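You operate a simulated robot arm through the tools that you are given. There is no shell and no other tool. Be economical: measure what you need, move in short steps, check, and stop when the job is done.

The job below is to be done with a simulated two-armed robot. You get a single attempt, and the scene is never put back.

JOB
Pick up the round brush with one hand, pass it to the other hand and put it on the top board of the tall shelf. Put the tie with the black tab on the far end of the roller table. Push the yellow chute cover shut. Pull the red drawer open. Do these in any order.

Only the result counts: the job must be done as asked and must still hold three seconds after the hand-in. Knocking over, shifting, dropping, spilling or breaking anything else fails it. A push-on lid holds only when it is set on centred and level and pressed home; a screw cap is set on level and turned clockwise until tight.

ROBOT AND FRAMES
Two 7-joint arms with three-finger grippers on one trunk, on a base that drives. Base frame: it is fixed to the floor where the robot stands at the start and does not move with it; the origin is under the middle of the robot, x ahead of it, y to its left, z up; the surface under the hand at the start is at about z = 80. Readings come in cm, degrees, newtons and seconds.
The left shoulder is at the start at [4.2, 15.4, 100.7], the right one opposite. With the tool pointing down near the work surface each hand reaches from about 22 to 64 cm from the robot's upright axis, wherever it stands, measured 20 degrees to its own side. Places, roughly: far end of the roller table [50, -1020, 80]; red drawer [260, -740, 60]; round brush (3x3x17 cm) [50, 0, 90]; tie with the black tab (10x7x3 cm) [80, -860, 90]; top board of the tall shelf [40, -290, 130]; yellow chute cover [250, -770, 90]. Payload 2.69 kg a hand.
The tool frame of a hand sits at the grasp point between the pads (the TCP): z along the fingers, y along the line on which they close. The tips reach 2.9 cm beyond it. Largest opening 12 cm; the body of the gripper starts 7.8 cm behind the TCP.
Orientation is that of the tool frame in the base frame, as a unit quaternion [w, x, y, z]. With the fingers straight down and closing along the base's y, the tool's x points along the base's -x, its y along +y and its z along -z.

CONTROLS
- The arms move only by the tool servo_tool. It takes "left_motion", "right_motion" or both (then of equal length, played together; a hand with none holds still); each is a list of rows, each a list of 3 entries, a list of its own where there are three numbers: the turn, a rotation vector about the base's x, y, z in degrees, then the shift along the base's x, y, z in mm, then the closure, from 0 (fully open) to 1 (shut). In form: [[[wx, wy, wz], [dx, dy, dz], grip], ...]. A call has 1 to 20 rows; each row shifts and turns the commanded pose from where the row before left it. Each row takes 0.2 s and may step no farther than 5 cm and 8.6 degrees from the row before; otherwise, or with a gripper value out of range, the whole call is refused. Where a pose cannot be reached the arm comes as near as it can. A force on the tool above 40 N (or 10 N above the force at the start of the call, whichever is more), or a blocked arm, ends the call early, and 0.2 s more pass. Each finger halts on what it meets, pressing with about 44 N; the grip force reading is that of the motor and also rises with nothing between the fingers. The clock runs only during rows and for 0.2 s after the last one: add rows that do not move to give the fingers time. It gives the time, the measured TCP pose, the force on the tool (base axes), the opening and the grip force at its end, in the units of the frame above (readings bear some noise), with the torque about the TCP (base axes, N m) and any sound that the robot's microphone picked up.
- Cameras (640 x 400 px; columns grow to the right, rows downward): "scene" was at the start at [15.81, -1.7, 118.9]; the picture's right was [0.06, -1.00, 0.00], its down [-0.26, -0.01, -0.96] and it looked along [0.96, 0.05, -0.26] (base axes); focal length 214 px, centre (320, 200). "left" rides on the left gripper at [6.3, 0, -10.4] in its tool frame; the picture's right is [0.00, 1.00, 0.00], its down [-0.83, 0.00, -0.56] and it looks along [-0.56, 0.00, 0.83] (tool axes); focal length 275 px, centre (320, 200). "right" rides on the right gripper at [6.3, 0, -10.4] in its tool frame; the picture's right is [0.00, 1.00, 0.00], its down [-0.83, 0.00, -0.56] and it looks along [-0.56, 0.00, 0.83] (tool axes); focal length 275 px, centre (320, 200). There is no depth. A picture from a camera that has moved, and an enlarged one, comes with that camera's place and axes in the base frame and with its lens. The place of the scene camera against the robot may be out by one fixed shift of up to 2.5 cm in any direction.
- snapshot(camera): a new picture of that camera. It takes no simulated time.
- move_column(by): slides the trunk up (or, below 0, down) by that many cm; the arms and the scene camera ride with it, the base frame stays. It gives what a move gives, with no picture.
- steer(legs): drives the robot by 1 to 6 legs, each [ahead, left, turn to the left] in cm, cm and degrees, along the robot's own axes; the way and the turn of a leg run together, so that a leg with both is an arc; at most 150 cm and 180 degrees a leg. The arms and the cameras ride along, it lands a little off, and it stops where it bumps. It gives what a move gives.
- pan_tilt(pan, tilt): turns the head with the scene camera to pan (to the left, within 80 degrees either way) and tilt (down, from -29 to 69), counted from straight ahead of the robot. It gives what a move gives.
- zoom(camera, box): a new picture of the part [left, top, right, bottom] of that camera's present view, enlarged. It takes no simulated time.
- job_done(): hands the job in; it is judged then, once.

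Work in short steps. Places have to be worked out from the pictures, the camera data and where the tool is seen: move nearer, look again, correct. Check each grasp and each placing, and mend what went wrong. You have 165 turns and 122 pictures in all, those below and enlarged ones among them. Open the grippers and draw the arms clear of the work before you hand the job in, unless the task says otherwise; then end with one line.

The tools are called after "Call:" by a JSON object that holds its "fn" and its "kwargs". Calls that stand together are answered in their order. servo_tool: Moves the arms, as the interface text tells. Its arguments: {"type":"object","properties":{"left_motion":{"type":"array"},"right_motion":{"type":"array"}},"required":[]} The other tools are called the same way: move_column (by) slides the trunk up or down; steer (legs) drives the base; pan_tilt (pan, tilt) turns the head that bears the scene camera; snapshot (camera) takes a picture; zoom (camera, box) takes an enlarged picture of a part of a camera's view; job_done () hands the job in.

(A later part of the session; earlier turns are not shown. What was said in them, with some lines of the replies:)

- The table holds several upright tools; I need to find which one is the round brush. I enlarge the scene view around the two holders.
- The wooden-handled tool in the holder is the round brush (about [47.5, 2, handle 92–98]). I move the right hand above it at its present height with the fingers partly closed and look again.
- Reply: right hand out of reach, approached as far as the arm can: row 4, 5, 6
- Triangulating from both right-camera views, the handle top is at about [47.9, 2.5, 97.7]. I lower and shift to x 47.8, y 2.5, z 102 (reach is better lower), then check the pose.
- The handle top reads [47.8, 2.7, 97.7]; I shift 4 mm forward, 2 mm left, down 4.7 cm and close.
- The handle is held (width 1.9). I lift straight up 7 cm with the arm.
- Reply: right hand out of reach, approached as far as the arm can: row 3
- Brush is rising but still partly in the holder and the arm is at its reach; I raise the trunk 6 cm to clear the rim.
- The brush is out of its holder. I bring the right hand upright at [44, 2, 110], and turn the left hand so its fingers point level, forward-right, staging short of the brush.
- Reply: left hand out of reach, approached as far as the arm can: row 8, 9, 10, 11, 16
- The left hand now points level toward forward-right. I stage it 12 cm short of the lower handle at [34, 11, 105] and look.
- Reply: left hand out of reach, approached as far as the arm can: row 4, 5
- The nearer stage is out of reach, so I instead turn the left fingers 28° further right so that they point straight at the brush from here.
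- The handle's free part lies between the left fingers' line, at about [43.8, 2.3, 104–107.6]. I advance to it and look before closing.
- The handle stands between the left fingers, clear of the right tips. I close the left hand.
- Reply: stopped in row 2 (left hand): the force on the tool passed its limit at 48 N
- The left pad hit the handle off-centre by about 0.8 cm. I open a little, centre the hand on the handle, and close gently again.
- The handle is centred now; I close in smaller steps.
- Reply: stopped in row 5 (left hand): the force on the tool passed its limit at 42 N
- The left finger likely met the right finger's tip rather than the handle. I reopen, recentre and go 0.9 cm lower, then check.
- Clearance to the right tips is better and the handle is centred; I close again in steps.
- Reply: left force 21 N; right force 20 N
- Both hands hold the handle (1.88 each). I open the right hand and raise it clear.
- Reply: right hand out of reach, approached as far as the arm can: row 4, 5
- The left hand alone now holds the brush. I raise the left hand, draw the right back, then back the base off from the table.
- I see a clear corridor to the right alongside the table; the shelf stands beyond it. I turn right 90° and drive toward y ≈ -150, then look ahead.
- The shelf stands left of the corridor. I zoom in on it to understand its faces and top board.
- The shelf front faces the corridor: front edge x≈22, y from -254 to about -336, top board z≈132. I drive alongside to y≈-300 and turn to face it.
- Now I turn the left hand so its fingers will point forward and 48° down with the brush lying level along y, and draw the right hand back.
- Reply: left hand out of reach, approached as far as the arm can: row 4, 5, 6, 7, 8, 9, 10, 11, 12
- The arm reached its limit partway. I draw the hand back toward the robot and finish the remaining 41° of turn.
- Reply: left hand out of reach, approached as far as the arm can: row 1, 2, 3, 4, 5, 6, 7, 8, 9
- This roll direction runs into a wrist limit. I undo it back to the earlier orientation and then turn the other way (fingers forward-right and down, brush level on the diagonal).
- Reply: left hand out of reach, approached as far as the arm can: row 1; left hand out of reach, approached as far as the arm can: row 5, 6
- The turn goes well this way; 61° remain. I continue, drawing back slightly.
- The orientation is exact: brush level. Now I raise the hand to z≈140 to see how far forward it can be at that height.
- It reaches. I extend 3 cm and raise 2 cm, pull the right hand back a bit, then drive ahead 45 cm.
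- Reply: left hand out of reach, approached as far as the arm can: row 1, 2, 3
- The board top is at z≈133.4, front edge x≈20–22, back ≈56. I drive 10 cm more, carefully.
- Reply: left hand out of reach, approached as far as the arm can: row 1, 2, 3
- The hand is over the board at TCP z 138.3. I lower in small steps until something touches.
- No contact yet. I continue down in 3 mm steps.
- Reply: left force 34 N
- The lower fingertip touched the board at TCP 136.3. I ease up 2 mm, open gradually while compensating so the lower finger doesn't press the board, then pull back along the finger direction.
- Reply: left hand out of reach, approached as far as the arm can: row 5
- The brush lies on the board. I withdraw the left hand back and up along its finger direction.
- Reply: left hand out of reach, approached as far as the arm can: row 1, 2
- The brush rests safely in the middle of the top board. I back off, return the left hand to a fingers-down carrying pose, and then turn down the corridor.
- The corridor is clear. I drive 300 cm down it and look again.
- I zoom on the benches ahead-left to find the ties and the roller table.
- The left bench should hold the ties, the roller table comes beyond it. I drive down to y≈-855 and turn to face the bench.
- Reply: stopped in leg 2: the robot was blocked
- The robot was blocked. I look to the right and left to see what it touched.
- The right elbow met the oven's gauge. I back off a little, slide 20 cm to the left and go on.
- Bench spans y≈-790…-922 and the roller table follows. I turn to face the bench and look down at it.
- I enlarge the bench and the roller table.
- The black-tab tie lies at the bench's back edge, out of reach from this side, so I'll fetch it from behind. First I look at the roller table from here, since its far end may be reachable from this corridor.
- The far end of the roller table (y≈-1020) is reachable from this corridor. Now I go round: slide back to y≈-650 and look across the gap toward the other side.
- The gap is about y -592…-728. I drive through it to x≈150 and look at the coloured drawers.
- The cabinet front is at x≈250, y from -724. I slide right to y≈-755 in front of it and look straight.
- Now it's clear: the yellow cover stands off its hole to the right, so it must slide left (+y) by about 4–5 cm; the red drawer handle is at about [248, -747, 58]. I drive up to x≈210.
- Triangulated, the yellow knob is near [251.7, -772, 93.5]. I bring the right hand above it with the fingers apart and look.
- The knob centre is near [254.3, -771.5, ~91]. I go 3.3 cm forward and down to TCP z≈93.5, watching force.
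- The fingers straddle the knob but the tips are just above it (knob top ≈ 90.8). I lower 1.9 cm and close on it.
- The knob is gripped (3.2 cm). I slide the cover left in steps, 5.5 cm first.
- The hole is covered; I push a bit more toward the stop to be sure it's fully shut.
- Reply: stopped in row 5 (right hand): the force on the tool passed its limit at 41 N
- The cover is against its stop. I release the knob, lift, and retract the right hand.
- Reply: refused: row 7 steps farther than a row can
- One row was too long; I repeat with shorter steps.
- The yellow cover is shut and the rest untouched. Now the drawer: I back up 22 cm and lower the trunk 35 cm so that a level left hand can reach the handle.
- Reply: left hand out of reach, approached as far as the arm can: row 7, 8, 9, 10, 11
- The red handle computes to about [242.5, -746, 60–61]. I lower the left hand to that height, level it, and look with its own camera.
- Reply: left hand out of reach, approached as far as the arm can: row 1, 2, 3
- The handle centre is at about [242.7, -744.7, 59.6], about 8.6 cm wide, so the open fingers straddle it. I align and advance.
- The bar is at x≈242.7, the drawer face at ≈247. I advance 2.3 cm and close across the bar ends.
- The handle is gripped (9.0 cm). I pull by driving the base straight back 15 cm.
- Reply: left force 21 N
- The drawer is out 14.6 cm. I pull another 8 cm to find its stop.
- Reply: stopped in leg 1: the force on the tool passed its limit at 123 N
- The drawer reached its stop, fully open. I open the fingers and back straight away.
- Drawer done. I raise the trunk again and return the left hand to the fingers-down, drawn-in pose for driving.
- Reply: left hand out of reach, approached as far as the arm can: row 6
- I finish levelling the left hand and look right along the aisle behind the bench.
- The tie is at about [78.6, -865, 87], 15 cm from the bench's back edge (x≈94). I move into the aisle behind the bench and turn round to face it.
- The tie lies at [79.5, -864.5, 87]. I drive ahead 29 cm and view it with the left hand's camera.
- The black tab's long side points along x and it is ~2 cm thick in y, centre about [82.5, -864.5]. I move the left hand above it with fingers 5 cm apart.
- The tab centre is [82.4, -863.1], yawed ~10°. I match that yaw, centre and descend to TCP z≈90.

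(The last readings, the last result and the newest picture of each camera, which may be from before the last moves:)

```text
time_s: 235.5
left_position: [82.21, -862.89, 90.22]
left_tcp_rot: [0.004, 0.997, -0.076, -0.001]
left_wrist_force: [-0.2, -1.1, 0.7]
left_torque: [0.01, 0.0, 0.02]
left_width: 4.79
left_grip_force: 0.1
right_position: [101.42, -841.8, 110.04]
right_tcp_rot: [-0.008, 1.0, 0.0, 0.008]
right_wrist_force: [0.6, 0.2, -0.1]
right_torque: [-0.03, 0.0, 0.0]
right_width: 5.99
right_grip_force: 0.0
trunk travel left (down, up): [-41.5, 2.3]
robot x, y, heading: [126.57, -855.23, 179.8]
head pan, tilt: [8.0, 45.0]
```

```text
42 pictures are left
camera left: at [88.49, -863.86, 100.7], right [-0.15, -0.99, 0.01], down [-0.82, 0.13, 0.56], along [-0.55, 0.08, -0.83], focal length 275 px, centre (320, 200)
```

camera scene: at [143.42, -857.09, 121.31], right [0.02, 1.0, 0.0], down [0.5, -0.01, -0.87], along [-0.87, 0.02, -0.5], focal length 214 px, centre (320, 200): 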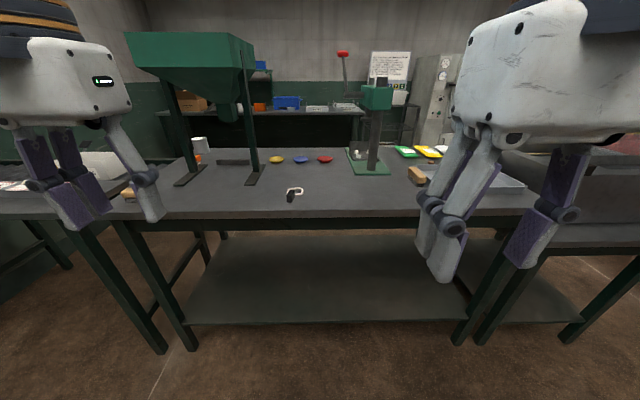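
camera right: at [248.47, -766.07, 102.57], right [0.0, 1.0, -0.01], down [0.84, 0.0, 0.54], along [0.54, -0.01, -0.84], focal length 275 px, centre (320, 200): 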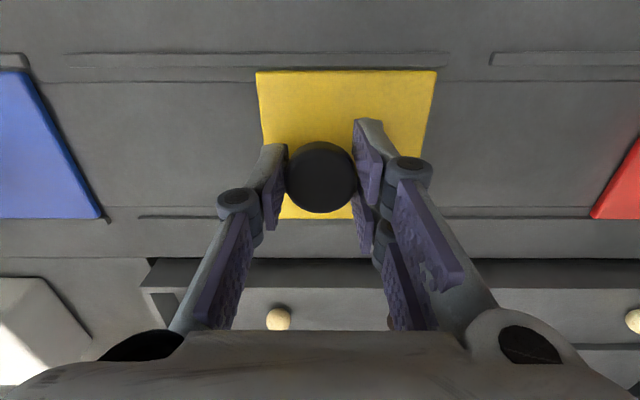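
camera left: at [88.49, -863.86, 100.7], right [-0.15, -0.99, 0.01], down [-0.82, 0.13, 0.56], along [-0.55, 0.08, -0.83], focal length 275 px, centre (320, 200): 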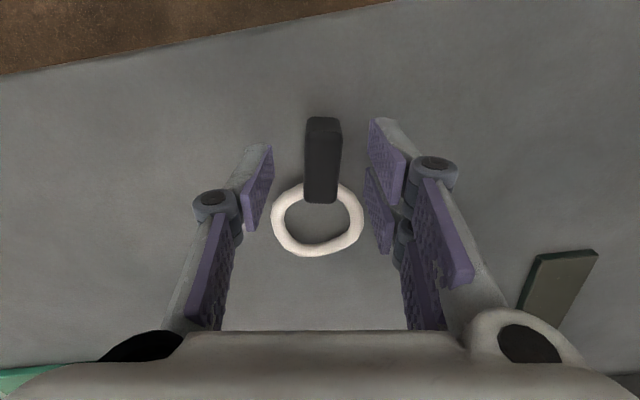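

Aligned and centred; the tab seems a bit lower than assumed. I descend 1.5 cm more and look.

Call:
{"fn": "servo_tool", "kwargs": {"left_motion": [[[0, 0, 0], [0, 0, -5], 0.6], [[0, 0, 0], [0, 0, -5], 0.6], [[0, 0, 0], [0, 0, -5], 0.6], [[0, 0, 0], [0, 0, 0], 0.6]]}}

Call:
{"fn": "snapshot", "kwargs": {"camera": "left"}}

Call:
{"fn": "zoom", "kwargs": {"camera": "scene", "box": [240, 120, 400, 240]}}

```text
time_s: 236.5
left_position: [82.3, -863.06, 88.83]
left_tcp_rot: [0.004, 0.997, -0.075, -0.002]
left_wrist_force: [-0.9, 0.2, 4.6]
left_torque: [0.2, -0.09, -0.01]
left_width: 4.85
left_grip_force: 0.1
right_position: [101.39, -841.78, 110.27]
right_tcp_rot: [-0.007, 1.0, 0.001, 0.009]
right_wrist_force: [0.5, -0.3, 0.5]
right_torque: [-0.02, 0.01, 0.0]
right_width: 5.99
right_grip_force: 0.0
trunk travel left (down, up): [-41.5, 2.3]
robot x, y, heading: [126.94, -855.04, 180.1]
head pan, tilt: [8.0, 45.0]
```

```text
41 pictures are left
camera left: at [88.51, -863.96, 99.34], right [-0.15, -0.99, 0.01], down [-0.82, 0.13, 0.56], along [-0.55, 0.08, -0.83], focal length 275 px, centre (320, 200)
```

left: 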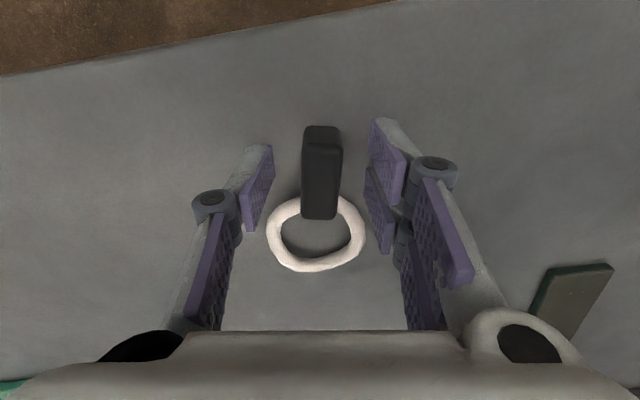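

```text
3.33 times, centred on (320, 180) of scene
camera zoom: at [115.77, -858.17, 119.06], right [-0.14, 0.99, 0.0], down [0.7, 0.1, -0.71], along [-0.7, -0.1, -0.71], focal length 715 px, centre (320, 267)
```

zoom: 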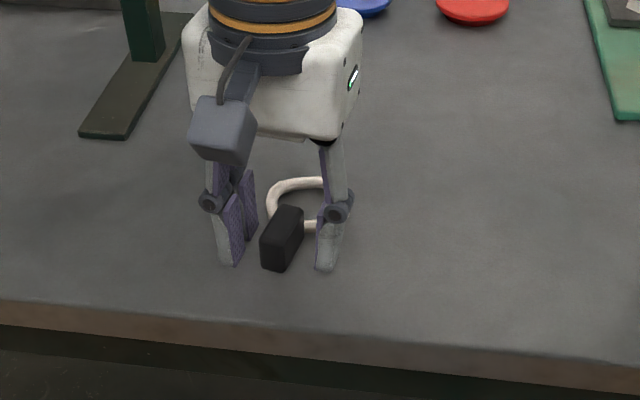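

The tips just touch the bench (surface z≈86). I rise 3 mm and close on the tab.

Call:
{"fn": "servo_tool", "kwargs": {"left_motion": [[[0, 0, 0], [0, 0, 3], 0.6], [[0, 0, 0], [0, 0, 0], 0.75], [[0, 0, 0], [0, 0, 0], 0.85], [[0, 0, 0], [0, 0, 0], 1], [[0, 0, 0], [0, 0, 0], 1]]}}

Call:
{"fn": "servo_tool", "kwargs": {"left_motion": [[[0, 0, 0], [0, 0, 20], 1], [[0, 0, 0], [0, 0, 35], 1], [[0, 0, 0], [0, 0, 35], 1], [[0, 0, 0], [0, 0, 35], 1], [[0, 0, 0], [0, 0, 35], 1], [[0, 0, 0], [0, 0, 0], 1]]}}

Call:
{"fn": "snapshot", "kwargs": {"camera": "left"}}

```text
time_s: 237.7
left_position: [82.22, -863.01, 88.96]
left_tcp_rot: [0.003, 0.997, -0.076, -0.001]
left_wrist_force: [0.3, 0.5, 0.0]
left_torque: [-0.01, -0.03, -0.04]
left_width: 1.65
left_grip_force: 42.1
right_position: [101.36, -841.72, 110.16]
right_tcp_rot: [-0.008, 1.0, 0.0, 0.009]
right_wrist_force: [0.3, 0.3, 0.5]
right_torque: [-0.01, -0.03, 0.03]
right_width: 6.0
right_grip_force: 0.1
trunk travel left (down, up): [-41.5, 2.3]
robot x, y, heading: [126.75, -855.14, 179.8]
head pan, tilt: [8.0, 45.0]
```

```text
time_s: 239.1
left_position: [82.21, -862.98, 105.02]
left_tcp_rot: [0.004, 0.997, -0.077, 0.0]
left_wrist_force: [1.1, -0.2, -0.5]
left_torque: [-0.01, -0.01, 0.01]
left_width: 1.67
left_grip_force: 42.1
right_position: [101.36, -841.72, 110.18]
right_tcp_rot: [-0.008, 1.0, 0.0, 0.009]
right_wrist_force: [-0.4, 0.1, 0.7]
right_torque: [0.0, 0.01, 0.03]
right_width: 5.99
right_grip_force: 0.1
trunk travel left (down, up): [-41.5, 2.3]
robot x, y, heading: [126.63, -854.71, 180.0]
head pan, tilt: [8.0, 45.0]
```

```text
39 pictures are left
camera left: at [88.37, -863.84, 115.59], right [-0.16, -0.99, 0.01], down [-0.82, 0.13, 0.56], along [-0.55, 0.08, -0.83], focal length 275 px, centre (320, 200)
```

left: 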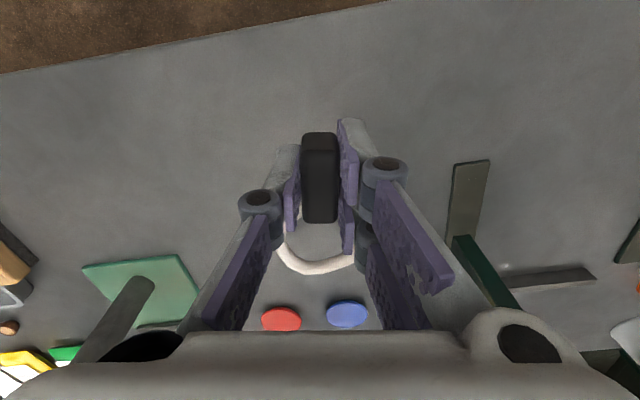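

The tie is held. I draw the hand in, back into the aisle and drive back through the gap to the corridor.

Call:
{"fn": "servo_tool", "kwargs": {"left_motion": [[[0, 0, 0], [30, -15, 15], 1], [[0, 0, 0], [30, -15, 15], 1], [[0, 0, 0], [30, -15, 10], 1], [[0, 0, 0], [20, -10, 10], 1]]}}

Call:
{"fn": "steer", "kwargs": {"legs": [[-25, 0, 0], [0, 100, 0]]}}

```text
time_s: 240.1
left_position: [93.4, -868.51, 110.0]
left_tcp_rot: [0.004, 0.997, -0.075, -0.001]
left_wrist_force: [0.9, 0.3, -0.6]
left_torque: [-0.01, -0.02, 0.01]
left_width: 1.67
left_grip_force: 42.5
right_position: [101.45, -841.75, 110.17]
right_tcp_rot: [-0.008, 1.0, 0.001, 0.009]
right_wrist_force: [0.0, -0.2, 0.8]
right_torque: [-0.04, -0.01, -0.01]
right_width: 6.0
right_grip_force: 0.0
trunk travel left (down, up): [-41.5, 2.3]
robot x, y, heading: [126.62, -855.13, 180.0]
head pan, tilt: [8.0, 45.0]
```

```text
time_s: 249.5
left_position: [116.9, -967.21, 110.0]
left_tcp_rot: [0.005, 0.996, -0.087, -0.002]
left_wrist_force: [-1.5, -1.3, -0.2]
left_torque: [0.0, -0.01, 0.0]
left_width: 1.66
left_grip_force: 42.2
right_position: [125.72, -940.38, 110.18]
right_tcp_rot: [-0.009, 1.0, -0.012, 0.009]
right_wrist_force: [0.4, -0.9, 0.1]
right_torque: [0.01, 0.02, -0.03]
right_width: 5.97
right_grip_force: 0.0
trunk travel left (down, up): [-41.5, 2.3]
robot x, y, heading: [150.6, -954.41, 178.9]
head pan, tilt: [8.0, 45.0]
```

I slid the wrong way (left is -y here), but hit nothing. Since I'm beside the roller table's rear, I look whether its far end is reachable from this side.

Call:
{"fn": "pan_tilt", "kwargs": {"pan": 15, "tilt": 30}}

Call:
{"fn": "snapshot", "kwargs": {"camera": "scene"}}

```text
time_s: 250.3
left_position: [116.99, -967.11, 110.06]
left_tcp_rot: [0.005, 0.996, -0.088, 0.0]
left_wrist_force: [0.3, 0.0, 0.2]
left_torque: [0.01, 0.01, 0.01]
left_width: 1.67
left_grip_force: 42.2
right_position: [125.66, -940.39, 110.14]
right_tcp_rot: [-0.009, 1.0, -0.012, 0.01]
right_wrist_force: [0.1, -0.2, -0.1]
right_torque: [-0.01, 0.01, 0.0]
right_width: 6.01
right_grip_force: 0.0
trunk travel left (down, up): [-41.5, 2.3]
robot x, y, heading: [150.86, -954.11, 178.5]
head pan, tilt: [15.0, 30.0]
```

```text
38 pictures are left
camera scene: at [139.06, -958.46, 121.3], right [-0.23, 0.97, 0.0], down [0.49, 0.12, -0.87], along [-0.84, -0.2, -0.5], focal length 214 px, centre (320, 200)
```

scene: 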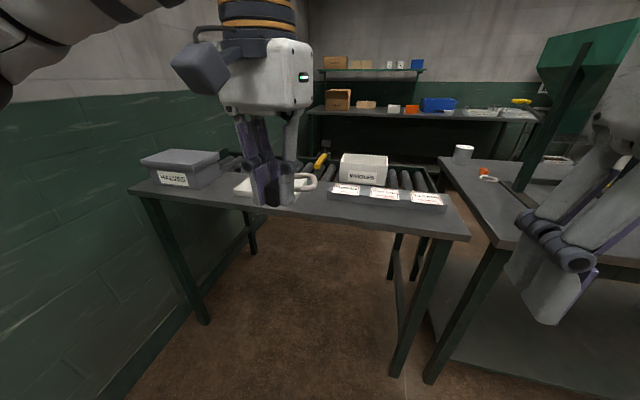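

Not reachable from here (another table in between). I go back the right way: slide to y≈-660, through the gap, then turn round in the corridor.

Call:
{"fn": "steer", "kwargs": {"legs": [[0, 0, 1.5], [0, -150, 0], [0, -143, 0]]}}

Call:
{"fn": "pan_tilt", "kwargs": {"pan": 0, "tilt": 15}}

Call:
{"fn": "snapshot", "kwargs": {"camera": "scene"}}

```text
time_s: 273.0
left_position: [120.06, -675.64, 110.02]
left_tcp_rot: [0.004, 0.997, -0.075, -0.001]
left_wrist_force: [0.5, 0.4, -0.1]
left_torque: [0.0, 0.02, -0.02]
left_width: 1.65
left_grip_force: 42.6
right_position: [128.34, -648.91, 110.13]
right_tcp_rot: [-0.008, 1.0, 0.0, 0.009]
right_wrist_force: [-0.2, -0.1, 0.4]
right_torque: [0.03, -0.02, 0.01]
right_width: 5.97
right_grip_force: 0.1
trunk travel left (down, up): [-41.5, 2.3]
robot x, y, heading: [153.86, -661.68, -179.9]
head pan, tilt: [15.0, 30.0]
```

```text
time_s: 273.7
left_position: [120.17, -675.59, 110.07]
left_tcp_rot: [0.004, 0.997, -0.075, -0.001]
left_wrist_force: [0.4, 0.4, -0.5]
left_torque: [0.0, 0.0, 0.0]
left_width: 1.68
left_grip_force: 42.2
right_position: [128.19, -648.78, 110.13]
right_tcp_rot: [-0.008, 1.0, 0.001, 0.009]
right_wrist_force: [1.2, 0.4, -0.3]
right_torque: [-0.03, 0.0, -0.03]
right_width: 6.01
right_grip_force: 0.1
trunk travel left (down, up): [-41.5, 2.3]
robot x, y, heading: [153.7, -661.93, -179.6]
head pan, tilt: [0.0, 15.0]
```

```text
37 pictures are left
camera scene: at [141.31, -664.14, 123.72], right [0.0, 1.0, 0.0], down [0.26, 0.0, -0.97], along [-0.97, 0.0, -0.26], focal length 214 px, centre (320, 200)
```

scene: 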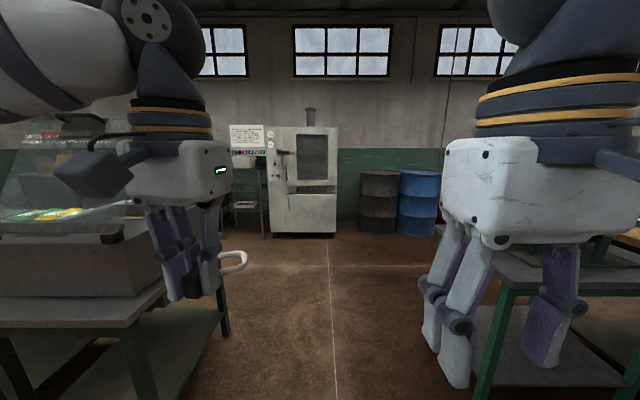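

The gap is centred ahead. I drive 197 cm through, then turn 180° in the corridor.

Call:
{"fn": "steer", "kwargs": {"legs": [[100, 0, 0], [97, 0, 0], [0, 0, 180]]}}

```text
time_s: 291.0
left_position: [-12.53, -652.24, 110.06]
left_tcp_rot: [0.0, 0.069, 0.998, 0.005]
left_wrist_force: [0.2, 1.2, -0.2]
left_torque: [0.02, -0.01, 0.01]
left_width: 1.66
left_grip_force: 42.6
right_position: [-20.29, -678.97, 110.24]
right_tcp_rot: [-0.009, -0.007, 1.0, -0.008]
right_wrist_force: [0.3, -0.2, -0.1]
right_torque: [-0.03, 0.02, 0.04]
right_width: 6.0
right_grip_force: 0.1
trunk travel left (down, up): [-41.5, 2.3]
robot x, y, heading: [-45.98, -666.41, 0.5]
head pan, tilt: [0.0, 15.0]
```

Now I slide right along the corridor to y≈-975, beside the roller table.

Call:
{"fn": "steer", "kwargs": {"legs": [[0, -110, 0], [0, -100, 0], [0, -95, 0]]}}

Call:
{"fn": "pan_tilt", "kwargs": {"pan": -25, "tilt": 25}}

Call:
{"fn": "snapshot", "kwargs": {"camera": "scene"}}

```text
time_s: 314.5
left_position: [-10.84, -955.62, 110.05]
left_tcp_rot: [0.001, 0.062, 0.998, 0.004]
left_wrist_force: [-0.5, -0.1, 0.6]
left_torque: [0.0, -0.03, 0.02]
left_width: 1.64
left_grip_force: 42.3
right_position: [-18.25, -982.57, 110.21]
right_tcp_rot: [-0.009, -0.014, 1.0, -0.008]
right_wrist_force: [0.3, -0.5, 0.1]
right_torque: [0.01, -0.01, -0.01]
right_width: 5.97
right_grip_force: 0.1
trunk travel left (down, up): [-41.5, 2.3]
robot x, y, heading: [-43.93, -970.12, 1.5]
head pan, tilt: [0.0, 15.0]
```

```text
time_s: 315.4
left_position: [-10.89, -955.49, 110.03]
left_tcp_rot: [0.001, 0.062, 0.998, 0.004]
left_wrist_force: [0.1, 0.4, 0.7]
left_torque: [-0.01, 0.0, 0.02]
left_width: 1.64
left_grip_force: 42.2
right_position: [-18.27, -982.57, 110.19]
right_tcp_rot: [-0.009, -0.014, 1.0, -0.009]
right_wrist_force: [-0.3, -0.5, 0.2]
right_torque: [0.01, 0.03, -0.02]
right_width: 6.01
right_grip_force: 0.1
trunk travel left (down, up): [-41.5, 2.3]
robot x, y, heading: [-43.86, -970.37, 1.5]
head pan, tilt: [-25.0, 25.0]
```

```text
36 pictures are left
camera scene: at [-32.37, -975.98, 122.11], right [-0.4, -0.92, 0.0], down [-0.39, 0.17, -0.91], along [0.83, -0.36, -0.42], focal length 214 px, centre (320, 200)
```

scene: 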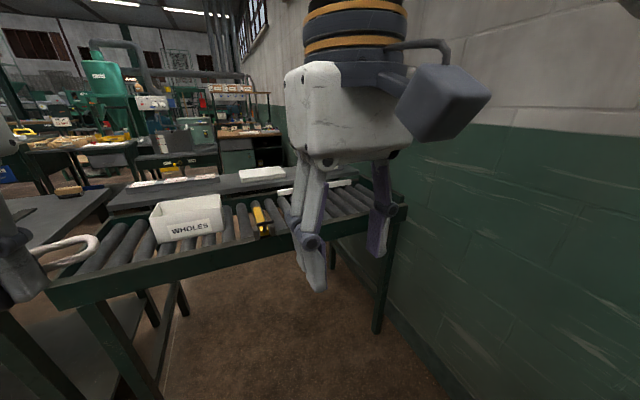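

The far end (y up to ≈-1040, front rail x≈28) is free beyond the yellow item. I drive up and turn 41° right so the left hand can place the tie there.

Call:
{"fn": "steer", "kwargs": {"legs": [[0, -14, -1.5], [42, 0, 0], [0, 0, -40]]}}

Call:
{"fn": "pan_tilt", "kwargs": {"pan": 0, "tilt": 40}}

Call:
{"fn": "snapshot", "kwargs": {"camera": "scene"}}

Call:
{"fn": "snapshot", "kwargs": {"camera": "left"}}

```text
time_s: 321.2
left_position: [32.6, -995.31, 110.09]
left_tcp_rot: [0.002, 0.412, 0.911, 0.005]
left_wrist_force: [-0.2, -0.5, -1.1]
left_torque: [0.02, 0.01, -0.03]
left_width: 1.65
left_grip_force: 42.7
right_position: [9.23, -1010.72, 109.97]
right_tcp_rot: [-0.012, 0.341, 0.94, -0.005]
right_wrist_force: [0.8, -0.2, 0.1]
right_torque: [0.0, 0.01, 0.01]
right_width: 6.0
right_grip_force: 0.0
trunk travel left (down, up): [-41.5, 2.3]
robot x, y, heading: [-1.75, -984.47, -39.8]
head pan, tilt: [-25.0, 25.0]
```

```text
time_s: 322.1
left_position: [32.6, -995.45, 110.01]
left_tcp_rot: [0.002, 0.411, 0.911, 0.004]
left_wrist_force: [0.3, -0.2, -0.1]
left_torque: [-0.03, -0.02, -0.01]
left_width: 1.67
left_grip_force: 42.5
right_position: [9.29, -1010.7, 110.11]
right_tcp_rot: [-0.01, 0.341, 0.94, -0.004]
right_wrist_force: [0.1, 0.2, 0.3]
right_torque: [0.02, -0.01, 0.0]
right_width: 6.01
right_grip_force: 0.0
trunk travel left (down, up): [-41.5, 2.3]
robot x, y, heading: [-1.88, -984.35, -40.0]
head pan, tilt: [0.0, 40.0]
```

```text
35 pictures are left
camera scene: at [7.11, -994.05, 119.78], right [-0.64, -0.77, 0.0], down [-0.49, 0.41, -0.77], along [0.59, -0.49, -0.64], focal length 214 px, centre (320, 200)
```

scene: 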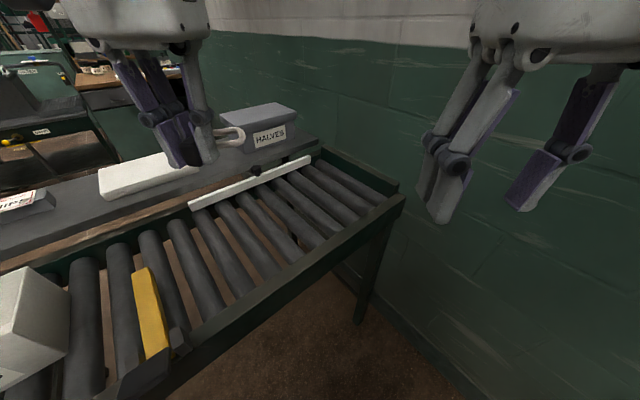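

```text
34 pictures are left
camera left: at [28.39, -990.64, 120.58], right [0.75, 0.66, 0.01], down [0.54, -0.63, 0.56], along [0.37, -0.41, -0.83], focal length 275 px, centre (320, 200)
```

left: 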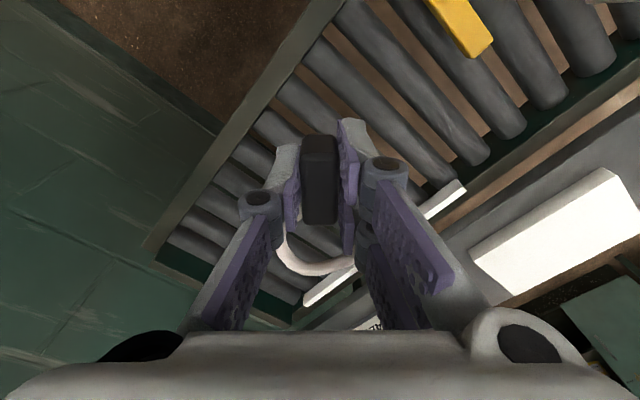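

Rollers run crosswise with gaps, so I'll lay the tie across them. I drive 5 cm closer, then move the hand over [45, -1015] and yaw it so the tie lies along the table.

Call:
{"fn": "steer", "kwargs": {"legs": [[5, 0, 0]]}}

Call:
{"fn": "servo_tool", "kwargs": {"left_motion": [[[0, 0, -6.5], [17, -33, -15], 1], [[0, 0, -6.5], [17, -33, -25], 1], [[0, 0, -6.5], [17, -33, -30], 1], [[0, 0, -6.5], [17, -33, -30], 1], [[0, 0, 0], [17, -33, -30], 1], [[0, 0, 0], [0, 0, 0], 1]]}}

Call:
{"fn": "snapshot", "kwargs": {"camera": "left"}}

Call:
{"fn": "snapshot", "kwargs": {"camera": "scene"}}

```text
time_s: 323.0
left_position: [36.39, -998.45, 110.0]
left_tcp_rot: [0.002, 0.41, 0.912, 0.004]
left_wrist_force: [-0.8, -0.6, -1.3]
left_torque: [0.0, 0.06, 0.02]
left_width: 1.63
left_grip_force: 42.3
right_position: [13.02, -1013.79, 110.2]
right_tcp_rot: [-0.011, 0.34, 0.941, -0.005]
right_wrist_force: [0.6, -0.5, -0.8]
right_torque: [0.05, 0.01, 0.0]
right_width: 6.0
right_grip_force: 0.1
trunk travel left (down, up): [-41.5, 2.3]
robot x, y, heading: [1.75, -987.36, -40.0]
head pan, tilt: [0.0, 40.0]
```

```text
time_s: 324.4
left_position: [44.85, -1014.47, 97.0]
left_tcp_rot: [0.004, 0.605, 0.796, 0.004]
left_wrist_force: [-0.1, 0.1, -0.9]
left_torque: [0.02, -0.01, -0.01]
left_width: 1.65
left_grip_force: 42.4
right_position: [12.98, -1013.77, 110.23]
right_tcp_rot: [-0.011, 0.34, 0.94, -0.004]
right_wrist_force: [-0.4, 0.6, -0.7]
right_torque: [0.01, -0.04, 0.02]
right_width: 6.0
right_grip_force: 0.0
trunk travel left (down, up): [-41.5, 2.3]
robot x, y, heading: [1.8, -987.39, -39.9]
head pan, tilt: [0.0, 40.0]
```

```text
33 pictures are left
camera left: at [43.04, -1008.45, 107.42], right [0.96, 0.26, 0.01], down [0.21, -0.8, 0.56], along [0.15, -0.54, -0.83], focal length 275 px, centre (320, 200)
```

left: 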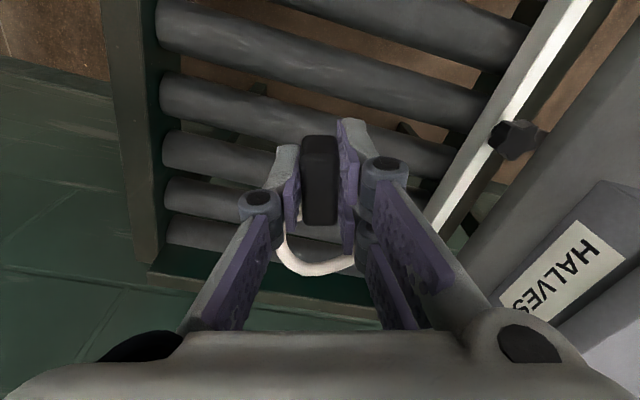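

```text
32 pictures are left
camera scene: at [10.83, -997.09, 119.79], right [-0.64, -0.77, 0.0], down [-0.49, 0.41, -0.77], along [0.59, -0.49, -0.64], focal length 214 px, centre (320, 200)
```

scene: 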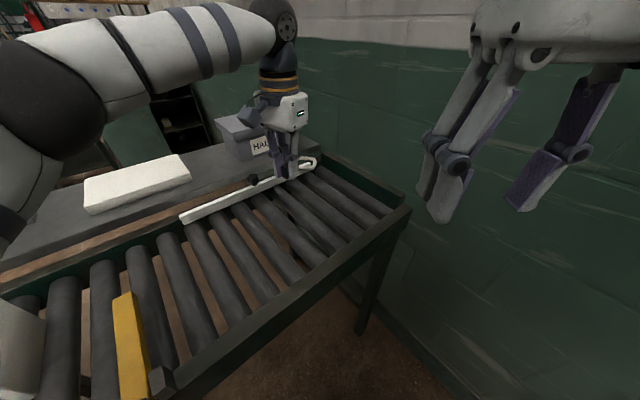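

Position is good: rollers span x 30–63 here, end at y≈-1043. I shift slightly to [47, -1016], lower to z≈87, then in 4 mm steps until contact.

Call:
{"fn": "servo_tool", "kwargs": {"left_motion": [[[0, 0, 0], [10, -8, -30], 1], [[0, 0, 0], [10, -8, -30], 1], [[0, 0, 0], [0, 0, -30], 1], [[0, 0, 0], [0, 0, -10], 1], [[0, 0, 0], [0, 0, 0], 1]]}}

Call:
{"fn": "snapshot", "kwargs": {"camera": "left"}}

Call:
{"fn": "zoom", "kwargs": {"camera": "scene", "box": [200, 90, 400, 250]}}

```text
time_s: 325.6
left_position: [46.77, -1016.55, 86.95]
left_tcp_rot: [0.003, 0.605, 0.796, 0.002]
left_wrist_force: [-0.1, -0.1, -1.0]
left_torque: [-0.02, -0.02, 0.03]
left_width: 1.65
left_grip_force: 42.3
right_position: [12.86, -1013.82, 110.13]
right_tcp_rot: [-0.011, 0.34, 0.94, -0.005]
right_wrist_force: [-1.1, -0.5, 0.0]
right_torque: [0.02, 0.0, -0.01]
right_width: 6.0
right_grip_force: 0.2
trunk travel left (down, up): [-41.5, 2.3]
robot x, y, heading: [1.73, -987.55, -39.5]
head pan, tilt: [0.0, 40.0]
```

```text
31 pictures are left
camera left: at [45.18, -1010.37, 97.48], right [0.96, 0.26, 0.01], down [0.21, -0.8, 0.56], along [0.15, -0.54, -0.83], focal length 275 px, centre (320, 200)
```

left: 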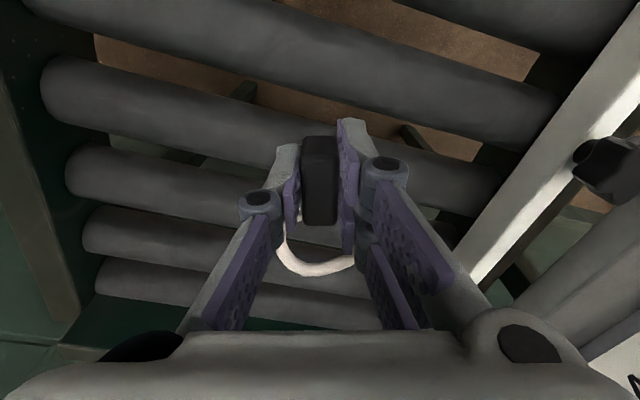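

```text
2.50 times, centred on (300, 170) of scene
camera zoom: at [10.85, -997.15, 119.78], right [-0.64, -0.77, 0.0], down [-0.49, 0.41, -0.77], along [0.59, -0.49, -0.64], focal length 536 px, centre (370, 275)
```

zoom: 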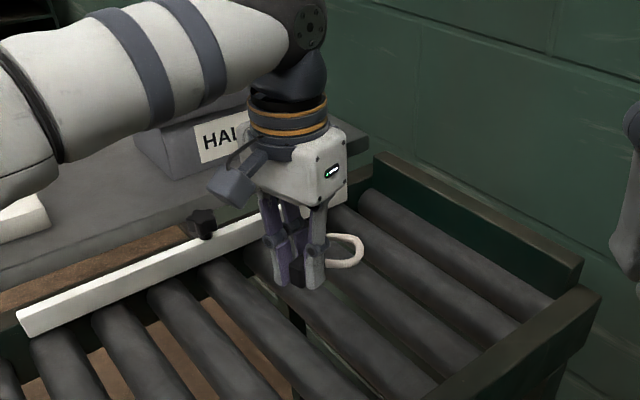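

Still above the rollers. I lower in 4 mm steps.

Call:
{"fn": "servo_tool", "kwargs": {"left_motion": [[[0, 0, 0], [0, 0, -4], 1], [[0, 0, 0], [0, 0, -4], 1], [[0, 0, 0], [0, 0, -4], 1], [[0, 0, 0], [0, 0, -4], 1], [[0, 0, 0], [0, 0, -4], 1], [[0, 0, 0], [0, 0, -4], 1], [[0, 0, 0], [0, 0, -4], 1], [[0, 0, 0], [0, 0, 0], 1]]}}

Call:
{"fn": "snapshot", "kwargs": {"camera": "left"}}

```text
time_s: 327.4
left_position: [46.95, -1016.43, 84.16]
left_tcp_rot: [0.003, 0.605, 0.796, 0.002]
left_wrist_force: [0.4, -0.4, -0.2]
left_torque: [-0.02, -0.03, 0.0]
left_width: 1.65
left_grip_force: 41.9
right_position: [12.95, -1013.79, 110.17]
right_tcp_rot: [-0.01, 0.34, 0.94, -0.005]
right_wrist_force: [-0.3, -0.9, -0.1]
right_torque: [0.01, -0.01, 0.01]
right_width: 6.01
right_grip_force: 0.2
trunk travel left (down, up): [-41.5, 2.3]
robot x, y, heading: [2.01, -987.28, -39.6]
head pan, tilt: [0.0, 40.0]
```

```text
29 pictures are left
camera left: at [45.09, -1010.47, 94.73], right [0.96, 0.26, 0.01], down [0.21, -0.8, 0.56], along [0.15, -0.54, -0.83], focal length 275 px, centre (320, 200)
```

left: 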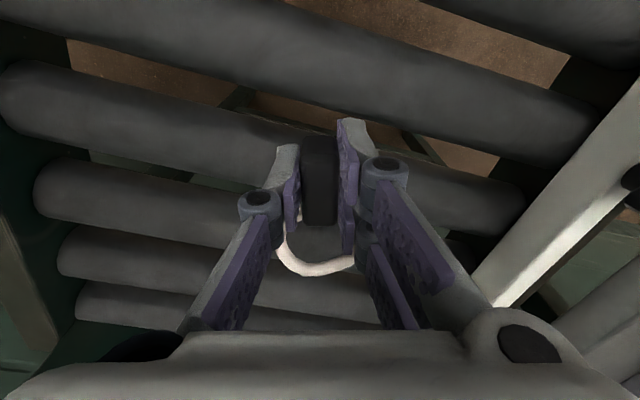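

No contact at 84.2; I keep lowering in 3 mm steps.

Call:
{"fn": "servo_tool", "kwargs": {"left_motion": [[[0, 0, 0], [0, 0, -3], 1], [[0, 0, 0], [0, 0, -3], 1], [[0, 0, 0], [0, 0, -3], 1], [[0, 0, 0], [0, 0, -3], 1], [[0, 0, 0], [0, 0, -3], 1], [[0, 0, 0], [0, 0, 0], 1]]}}

```text
time_s: 328.8
left_position: [46.9, -1016.71, 82.93]
left_tcp_rot: [0.006, 0.605, 0.796, 0.002]
left_wrist_force: [1.3, -1.7, 18.7]
left_torque: [-0.35, 0.03, 0.01]
left_width: 1.64
left_grip_force: 42.1
right_position: [12.99, -1013.7, 110.24]
right_tcp_rot: [-0.01, 0.341, 0.94, -0.005]
right_wrist_force: [-0.5, -0.2, 0.4]
right_torque: [-0.03, 0.0, -0.03]
right_width: 5.99
right_grip_force: 0.0
trunk travel left (down, up): [-41.5, 2.3]
robot x, y, heading: [1.67, -987.35, -39.7]
head pan, tilt: [0.0, 40.0]
```

The tie touches the rollers at TCP 83. I ease up 2 mm, open gently, and check.

Call:
{"fn": "servo_tool", "kwargs": {"left_motion": [[[0, 0, 0], [0, 0, 2], 1], [[0, 0, 0], [0, 0, 0], 0.85], [[0, 0, 0], [0, 0, 0], 0.78], [[0, 0, 0], [0, 0, 0], 0.7], [[0, 0, 0], [0, 0, 0], 0.65], [[0, 0, 0], [0, 0, 0], 0.65]]}}

Call:
{"fn": "snapshot", "kwargs": {"camera": "left"}}

```text
time_s: 330.2
left_position: [46.83, -1016.62, 82.82]
left_tcp_rot: [0.003, 0.605, 0.796, 0.003]
left_wrist_force: [-0.3, -0.2, -0.3]
left_torque: [0.02, -0.01, 0.01]
left_width: 4.22
left_grip_force: 0.0
right_position: [12.95, -1013.83, 110.09]
right_tcp_rot: [-0.012, 0.34, 0.94, -0.005]
right_wrist_force: [-0.3, -0.2, 0.1]
right_torque: [0.0, 0.0, -0.03]
right_width: 6.01
right_grip_force: 0.1
trunk travel left (down, up): [-41.5, 2.3]
robot x, y, heading: [1.57, -987.02, -39.8]
head pan, tilt: [0.0, 40.0]
```

```text
28 pictures are left
camera left: at [45.13, -1010.48, 93.41], right [0.96, 0.26, 0.01], down [0.21, -0.8, 0.56], along [0.15, -0.54, -0.83], focal length 275 px, centre (320, 200)
```

left: 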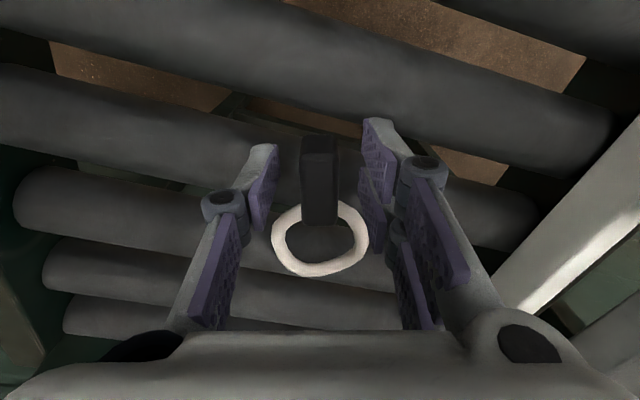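

The tie rests flat across the rollers. I lift the hand straight up and draw it back toward the robot.

Call:
{"fn": "servo_tool", "kwargs": {"left_motion": [[[0, 0, 0], [0, 0, 20], 0.6], [[0, 0, 0], [0, 0, 35], 0.6], [[0, 0, 0], [0, 0, 40], 0.6], [[0, 0, 0], [0, 0, 40], 0.6], [[0, 0, 0], [-15, 15, 40], 0.6], [[0, 0, 0], [-25, 25, 30], 0.6], [[0, 0, 0], [-30, 30, 0], 0.6]]}}

Call:
{"fn": "steer", "kwargs": {"legs": [[-25, 0, 0]]}}

Call:
{"fn": "pan_tilt", "kwargs": {"pan": 0, "tilt": 30}}

Call:
{"fn": "snapshot", "kwargs": {"camera": "scene"}}

```text
time_s: 331.8
left_position: [40.03, -1009.18, 95.18]
left_tcp_rot: [0.004, 0.605, 0.796, 0.003]
left_wrist_force: [0.3, 0.3, 0.6]
left_torque: [0.0, -0.03, -0.02]
left_width: 4.81
left_grip_force: 0.0
left hand out of reach, approached as far as the arm can: row 3, 4
right_position: [12.97, -1013.74, 110.17]
right_tcp_rot: [-0.011, 0.341, 0.94, -0.004]
right_wrist_force: [0.8, 0.0, 0.3]
right_torque: [-0.03, -0.04, -0.03]
right_width: 6.01
right_grip_force: 0.0
trunk travel left (down, up): [-41.5, 2.3]
robot x, y, heading: [1.64, -987.25, -39.8]
head pan, tilt: [0.0, 40.0]
```

```text
time_s: 333.6
left_position: [20.64, -993.14, 95.26]
left_tcp_rot: [0.004, 0.605, 0.796, 0.004]
left_wrist_force: [0.9, -0.2, 0.1]
left_torque: [0.02, -0.06, 0.0]
left_width: 4.8
left_grip_force: 0.2
right_position: [-6.36, -997.62, 110.25]
right_tcp_rot: [-0.011, 0.341, 0.94, -0.004]
right_wrist_force: [0.0, -0.7, -1.3]
right_torque: [-0.02, -0.04, -0.01]
right_width: 5.98
right_grip_force: 0.1
trunk travel left (down, up): [-41.5, 2.3]
robot x, y, heading: [-17.6, -971.05, -39.8]
head pan, tilt: [0.0, 40.0]
```

```text
time_s: 334.3
left_position: [20.53, -993.19, 95.27]
left_tcp_rot: [0.004, 0.605, 0.796, 0.003]
left_wrist_force: [0.1, 0.1, 0.3]
left_torque: [0.02, -0.01, 0.02]
left_width: 4.77
left_grip_force: 0.1
right_position: [-6.55, -997.6, 110.16]
right_tcp_rot: [-0.01, 0.342, 0.94, -0.005]
right_wrist_force: [0.6, 0.4, -0.1]
right_torque: [-0.03, 0.0, -0.01]
right_width: 6.02
right_grip_force: 0.2
trunk travel left (down, up): [-41.5, 2.3]
robot x, y, heading: [-17.2, -971.55, -40.1]
head pan, tilt: [0.0, 30.0]
```

```text
27 pictures are left
camera scene: at [-8.14, -981.29, 121.3], right [-0.64, -0.77, 0.0], down [-0.38, 0.32, -0.87], along [0.66, -0.56, -0.5], focal length 214 px, centre (320, 200)
```

scene: 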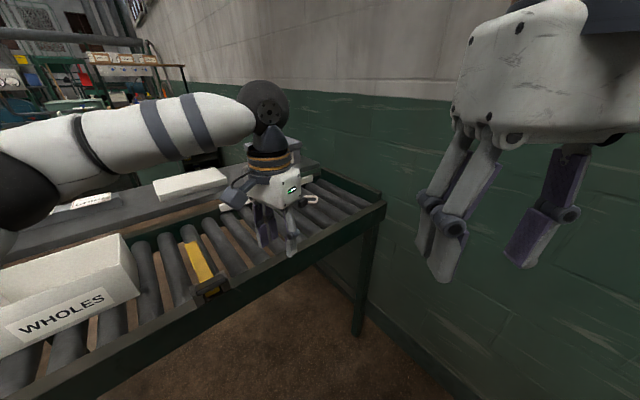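

I raise the left arm out of the way and verify the tie.

Call:
{"fn": "servo_tool", "kwargs": {"left_motion": [[[0, 0, 0], [-25, 25, 20], 0.5], [[0, 0, 0], [-25, 25, 25], 0.5], [[0, 0, 0], [-20, 30, 25], 0.5], [[0, 0, 0], [0, 40, 25], 0.5]]}}

Call:
{"fn": "zoom", "kwargs": {"camera": "scene", "box": [180, 150, 400, 300]}}

```text
time_s: 335.3
left_position: [13.42, -981.21, 105.0]
left_tcp_rot: [0.003, 0.606, 0.796, 0.003]
left_wrist_force: [0.0, 0.2, -0.8]
left_torque: [-0.02, -0.04, -0.04]
left_width: 6.02
left_grip_force: 0.0
right_position: [-6.47, -997.53, 110.22]
right_tcp_rot: [-0.011, 0.34, 0.94, -0.005]
right_wrist_force: [-0.6, -0.4, 0.8]
right_torque: [-0.04, -0.03, 0.02]
right_width: 6.01
right_grip_force: 0.1
trunk travel left (down, up): [-41.5, 2.3]
robot x, y, heading: [-17.77, -971.4, -40.0]
head pan, tilt: [0.0, 30.0]
```

```text
2.67 times, centred on (290, 225) of scene
camera zoom: at [-8.16, -981.19, 121.32], right [-0.64, -0.77, 0.0], down [-0.38, 0.32, -0.87], along [0.66, -0.56, -0.5], focal length 572 px, centre (400, 133)
```

zoom: 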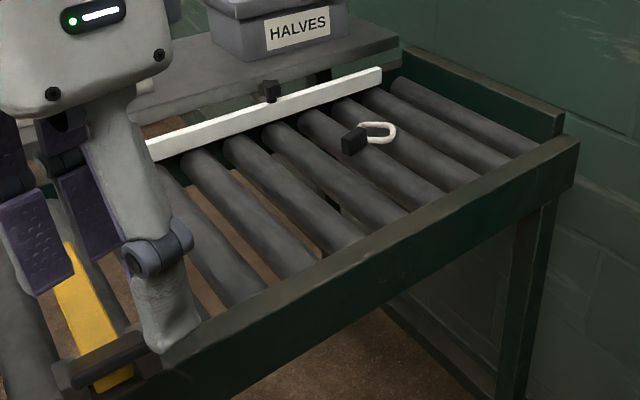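

The tie rests at the far end of the rollers. I open both grippers fully before handing in.

Call:
{"fn": "servo_tool", "kwargs": {"left_motion": [[[0, 0, 0], [0, 0, 0], 0], [[0, 0, 0], [0, 0, 0], 0], [[0, 0, 0], [0, 0, 0], 0]], "right_motion": [[[0, 0, 0], [0, 0, 0], 0], [[0, 0, 0], [0, 0, 0], 0], [[0, 0, 0], [0, 0, 0], 0]]}}

Call:
{"fn": "job_done", "kwargs": {}}

```text
time_s: 336.1
left_position: [13.4, -981.28, 104.89]
left_tcp_rot: [0.003, 0.605, 0.796, 0.003]
left_wrist_force: [0.0, -0.1, -0.3]
left_torque: [0.0, -0.04, -0.02]
left_width: 11.97
left_grip_force: 0.0
right_position: [-6.46, -997.55, 110.16]
right_tcp_rot: [-0.011, 0.34, 0.94, -0.005]
right_wrist_force: [0.2, -1.1, -0.4]
right_torque: [-0.02, -0.02, 0.0]
right_width: 12.01
right_grip_force: 0.0
trunk travel left (down, up): [-41.5, 2.3]
robot x, y, heading: [-17.31, -971.2, -40.1]
head pan, tilt: [0.0, 30.0]
```

```text
The job is handed in.
```

All four tasks are done and handed in: the brush was passed from right to left hand and lies on the top board, the black-tab tie is on the far end of the roller table, the yellow chute cover is shut against its stop, and the red drawer is fully open; one snag was that the right elbow bumped the oven's gauge in the corridor, with no shift seen, though I didn't check the oven up close.
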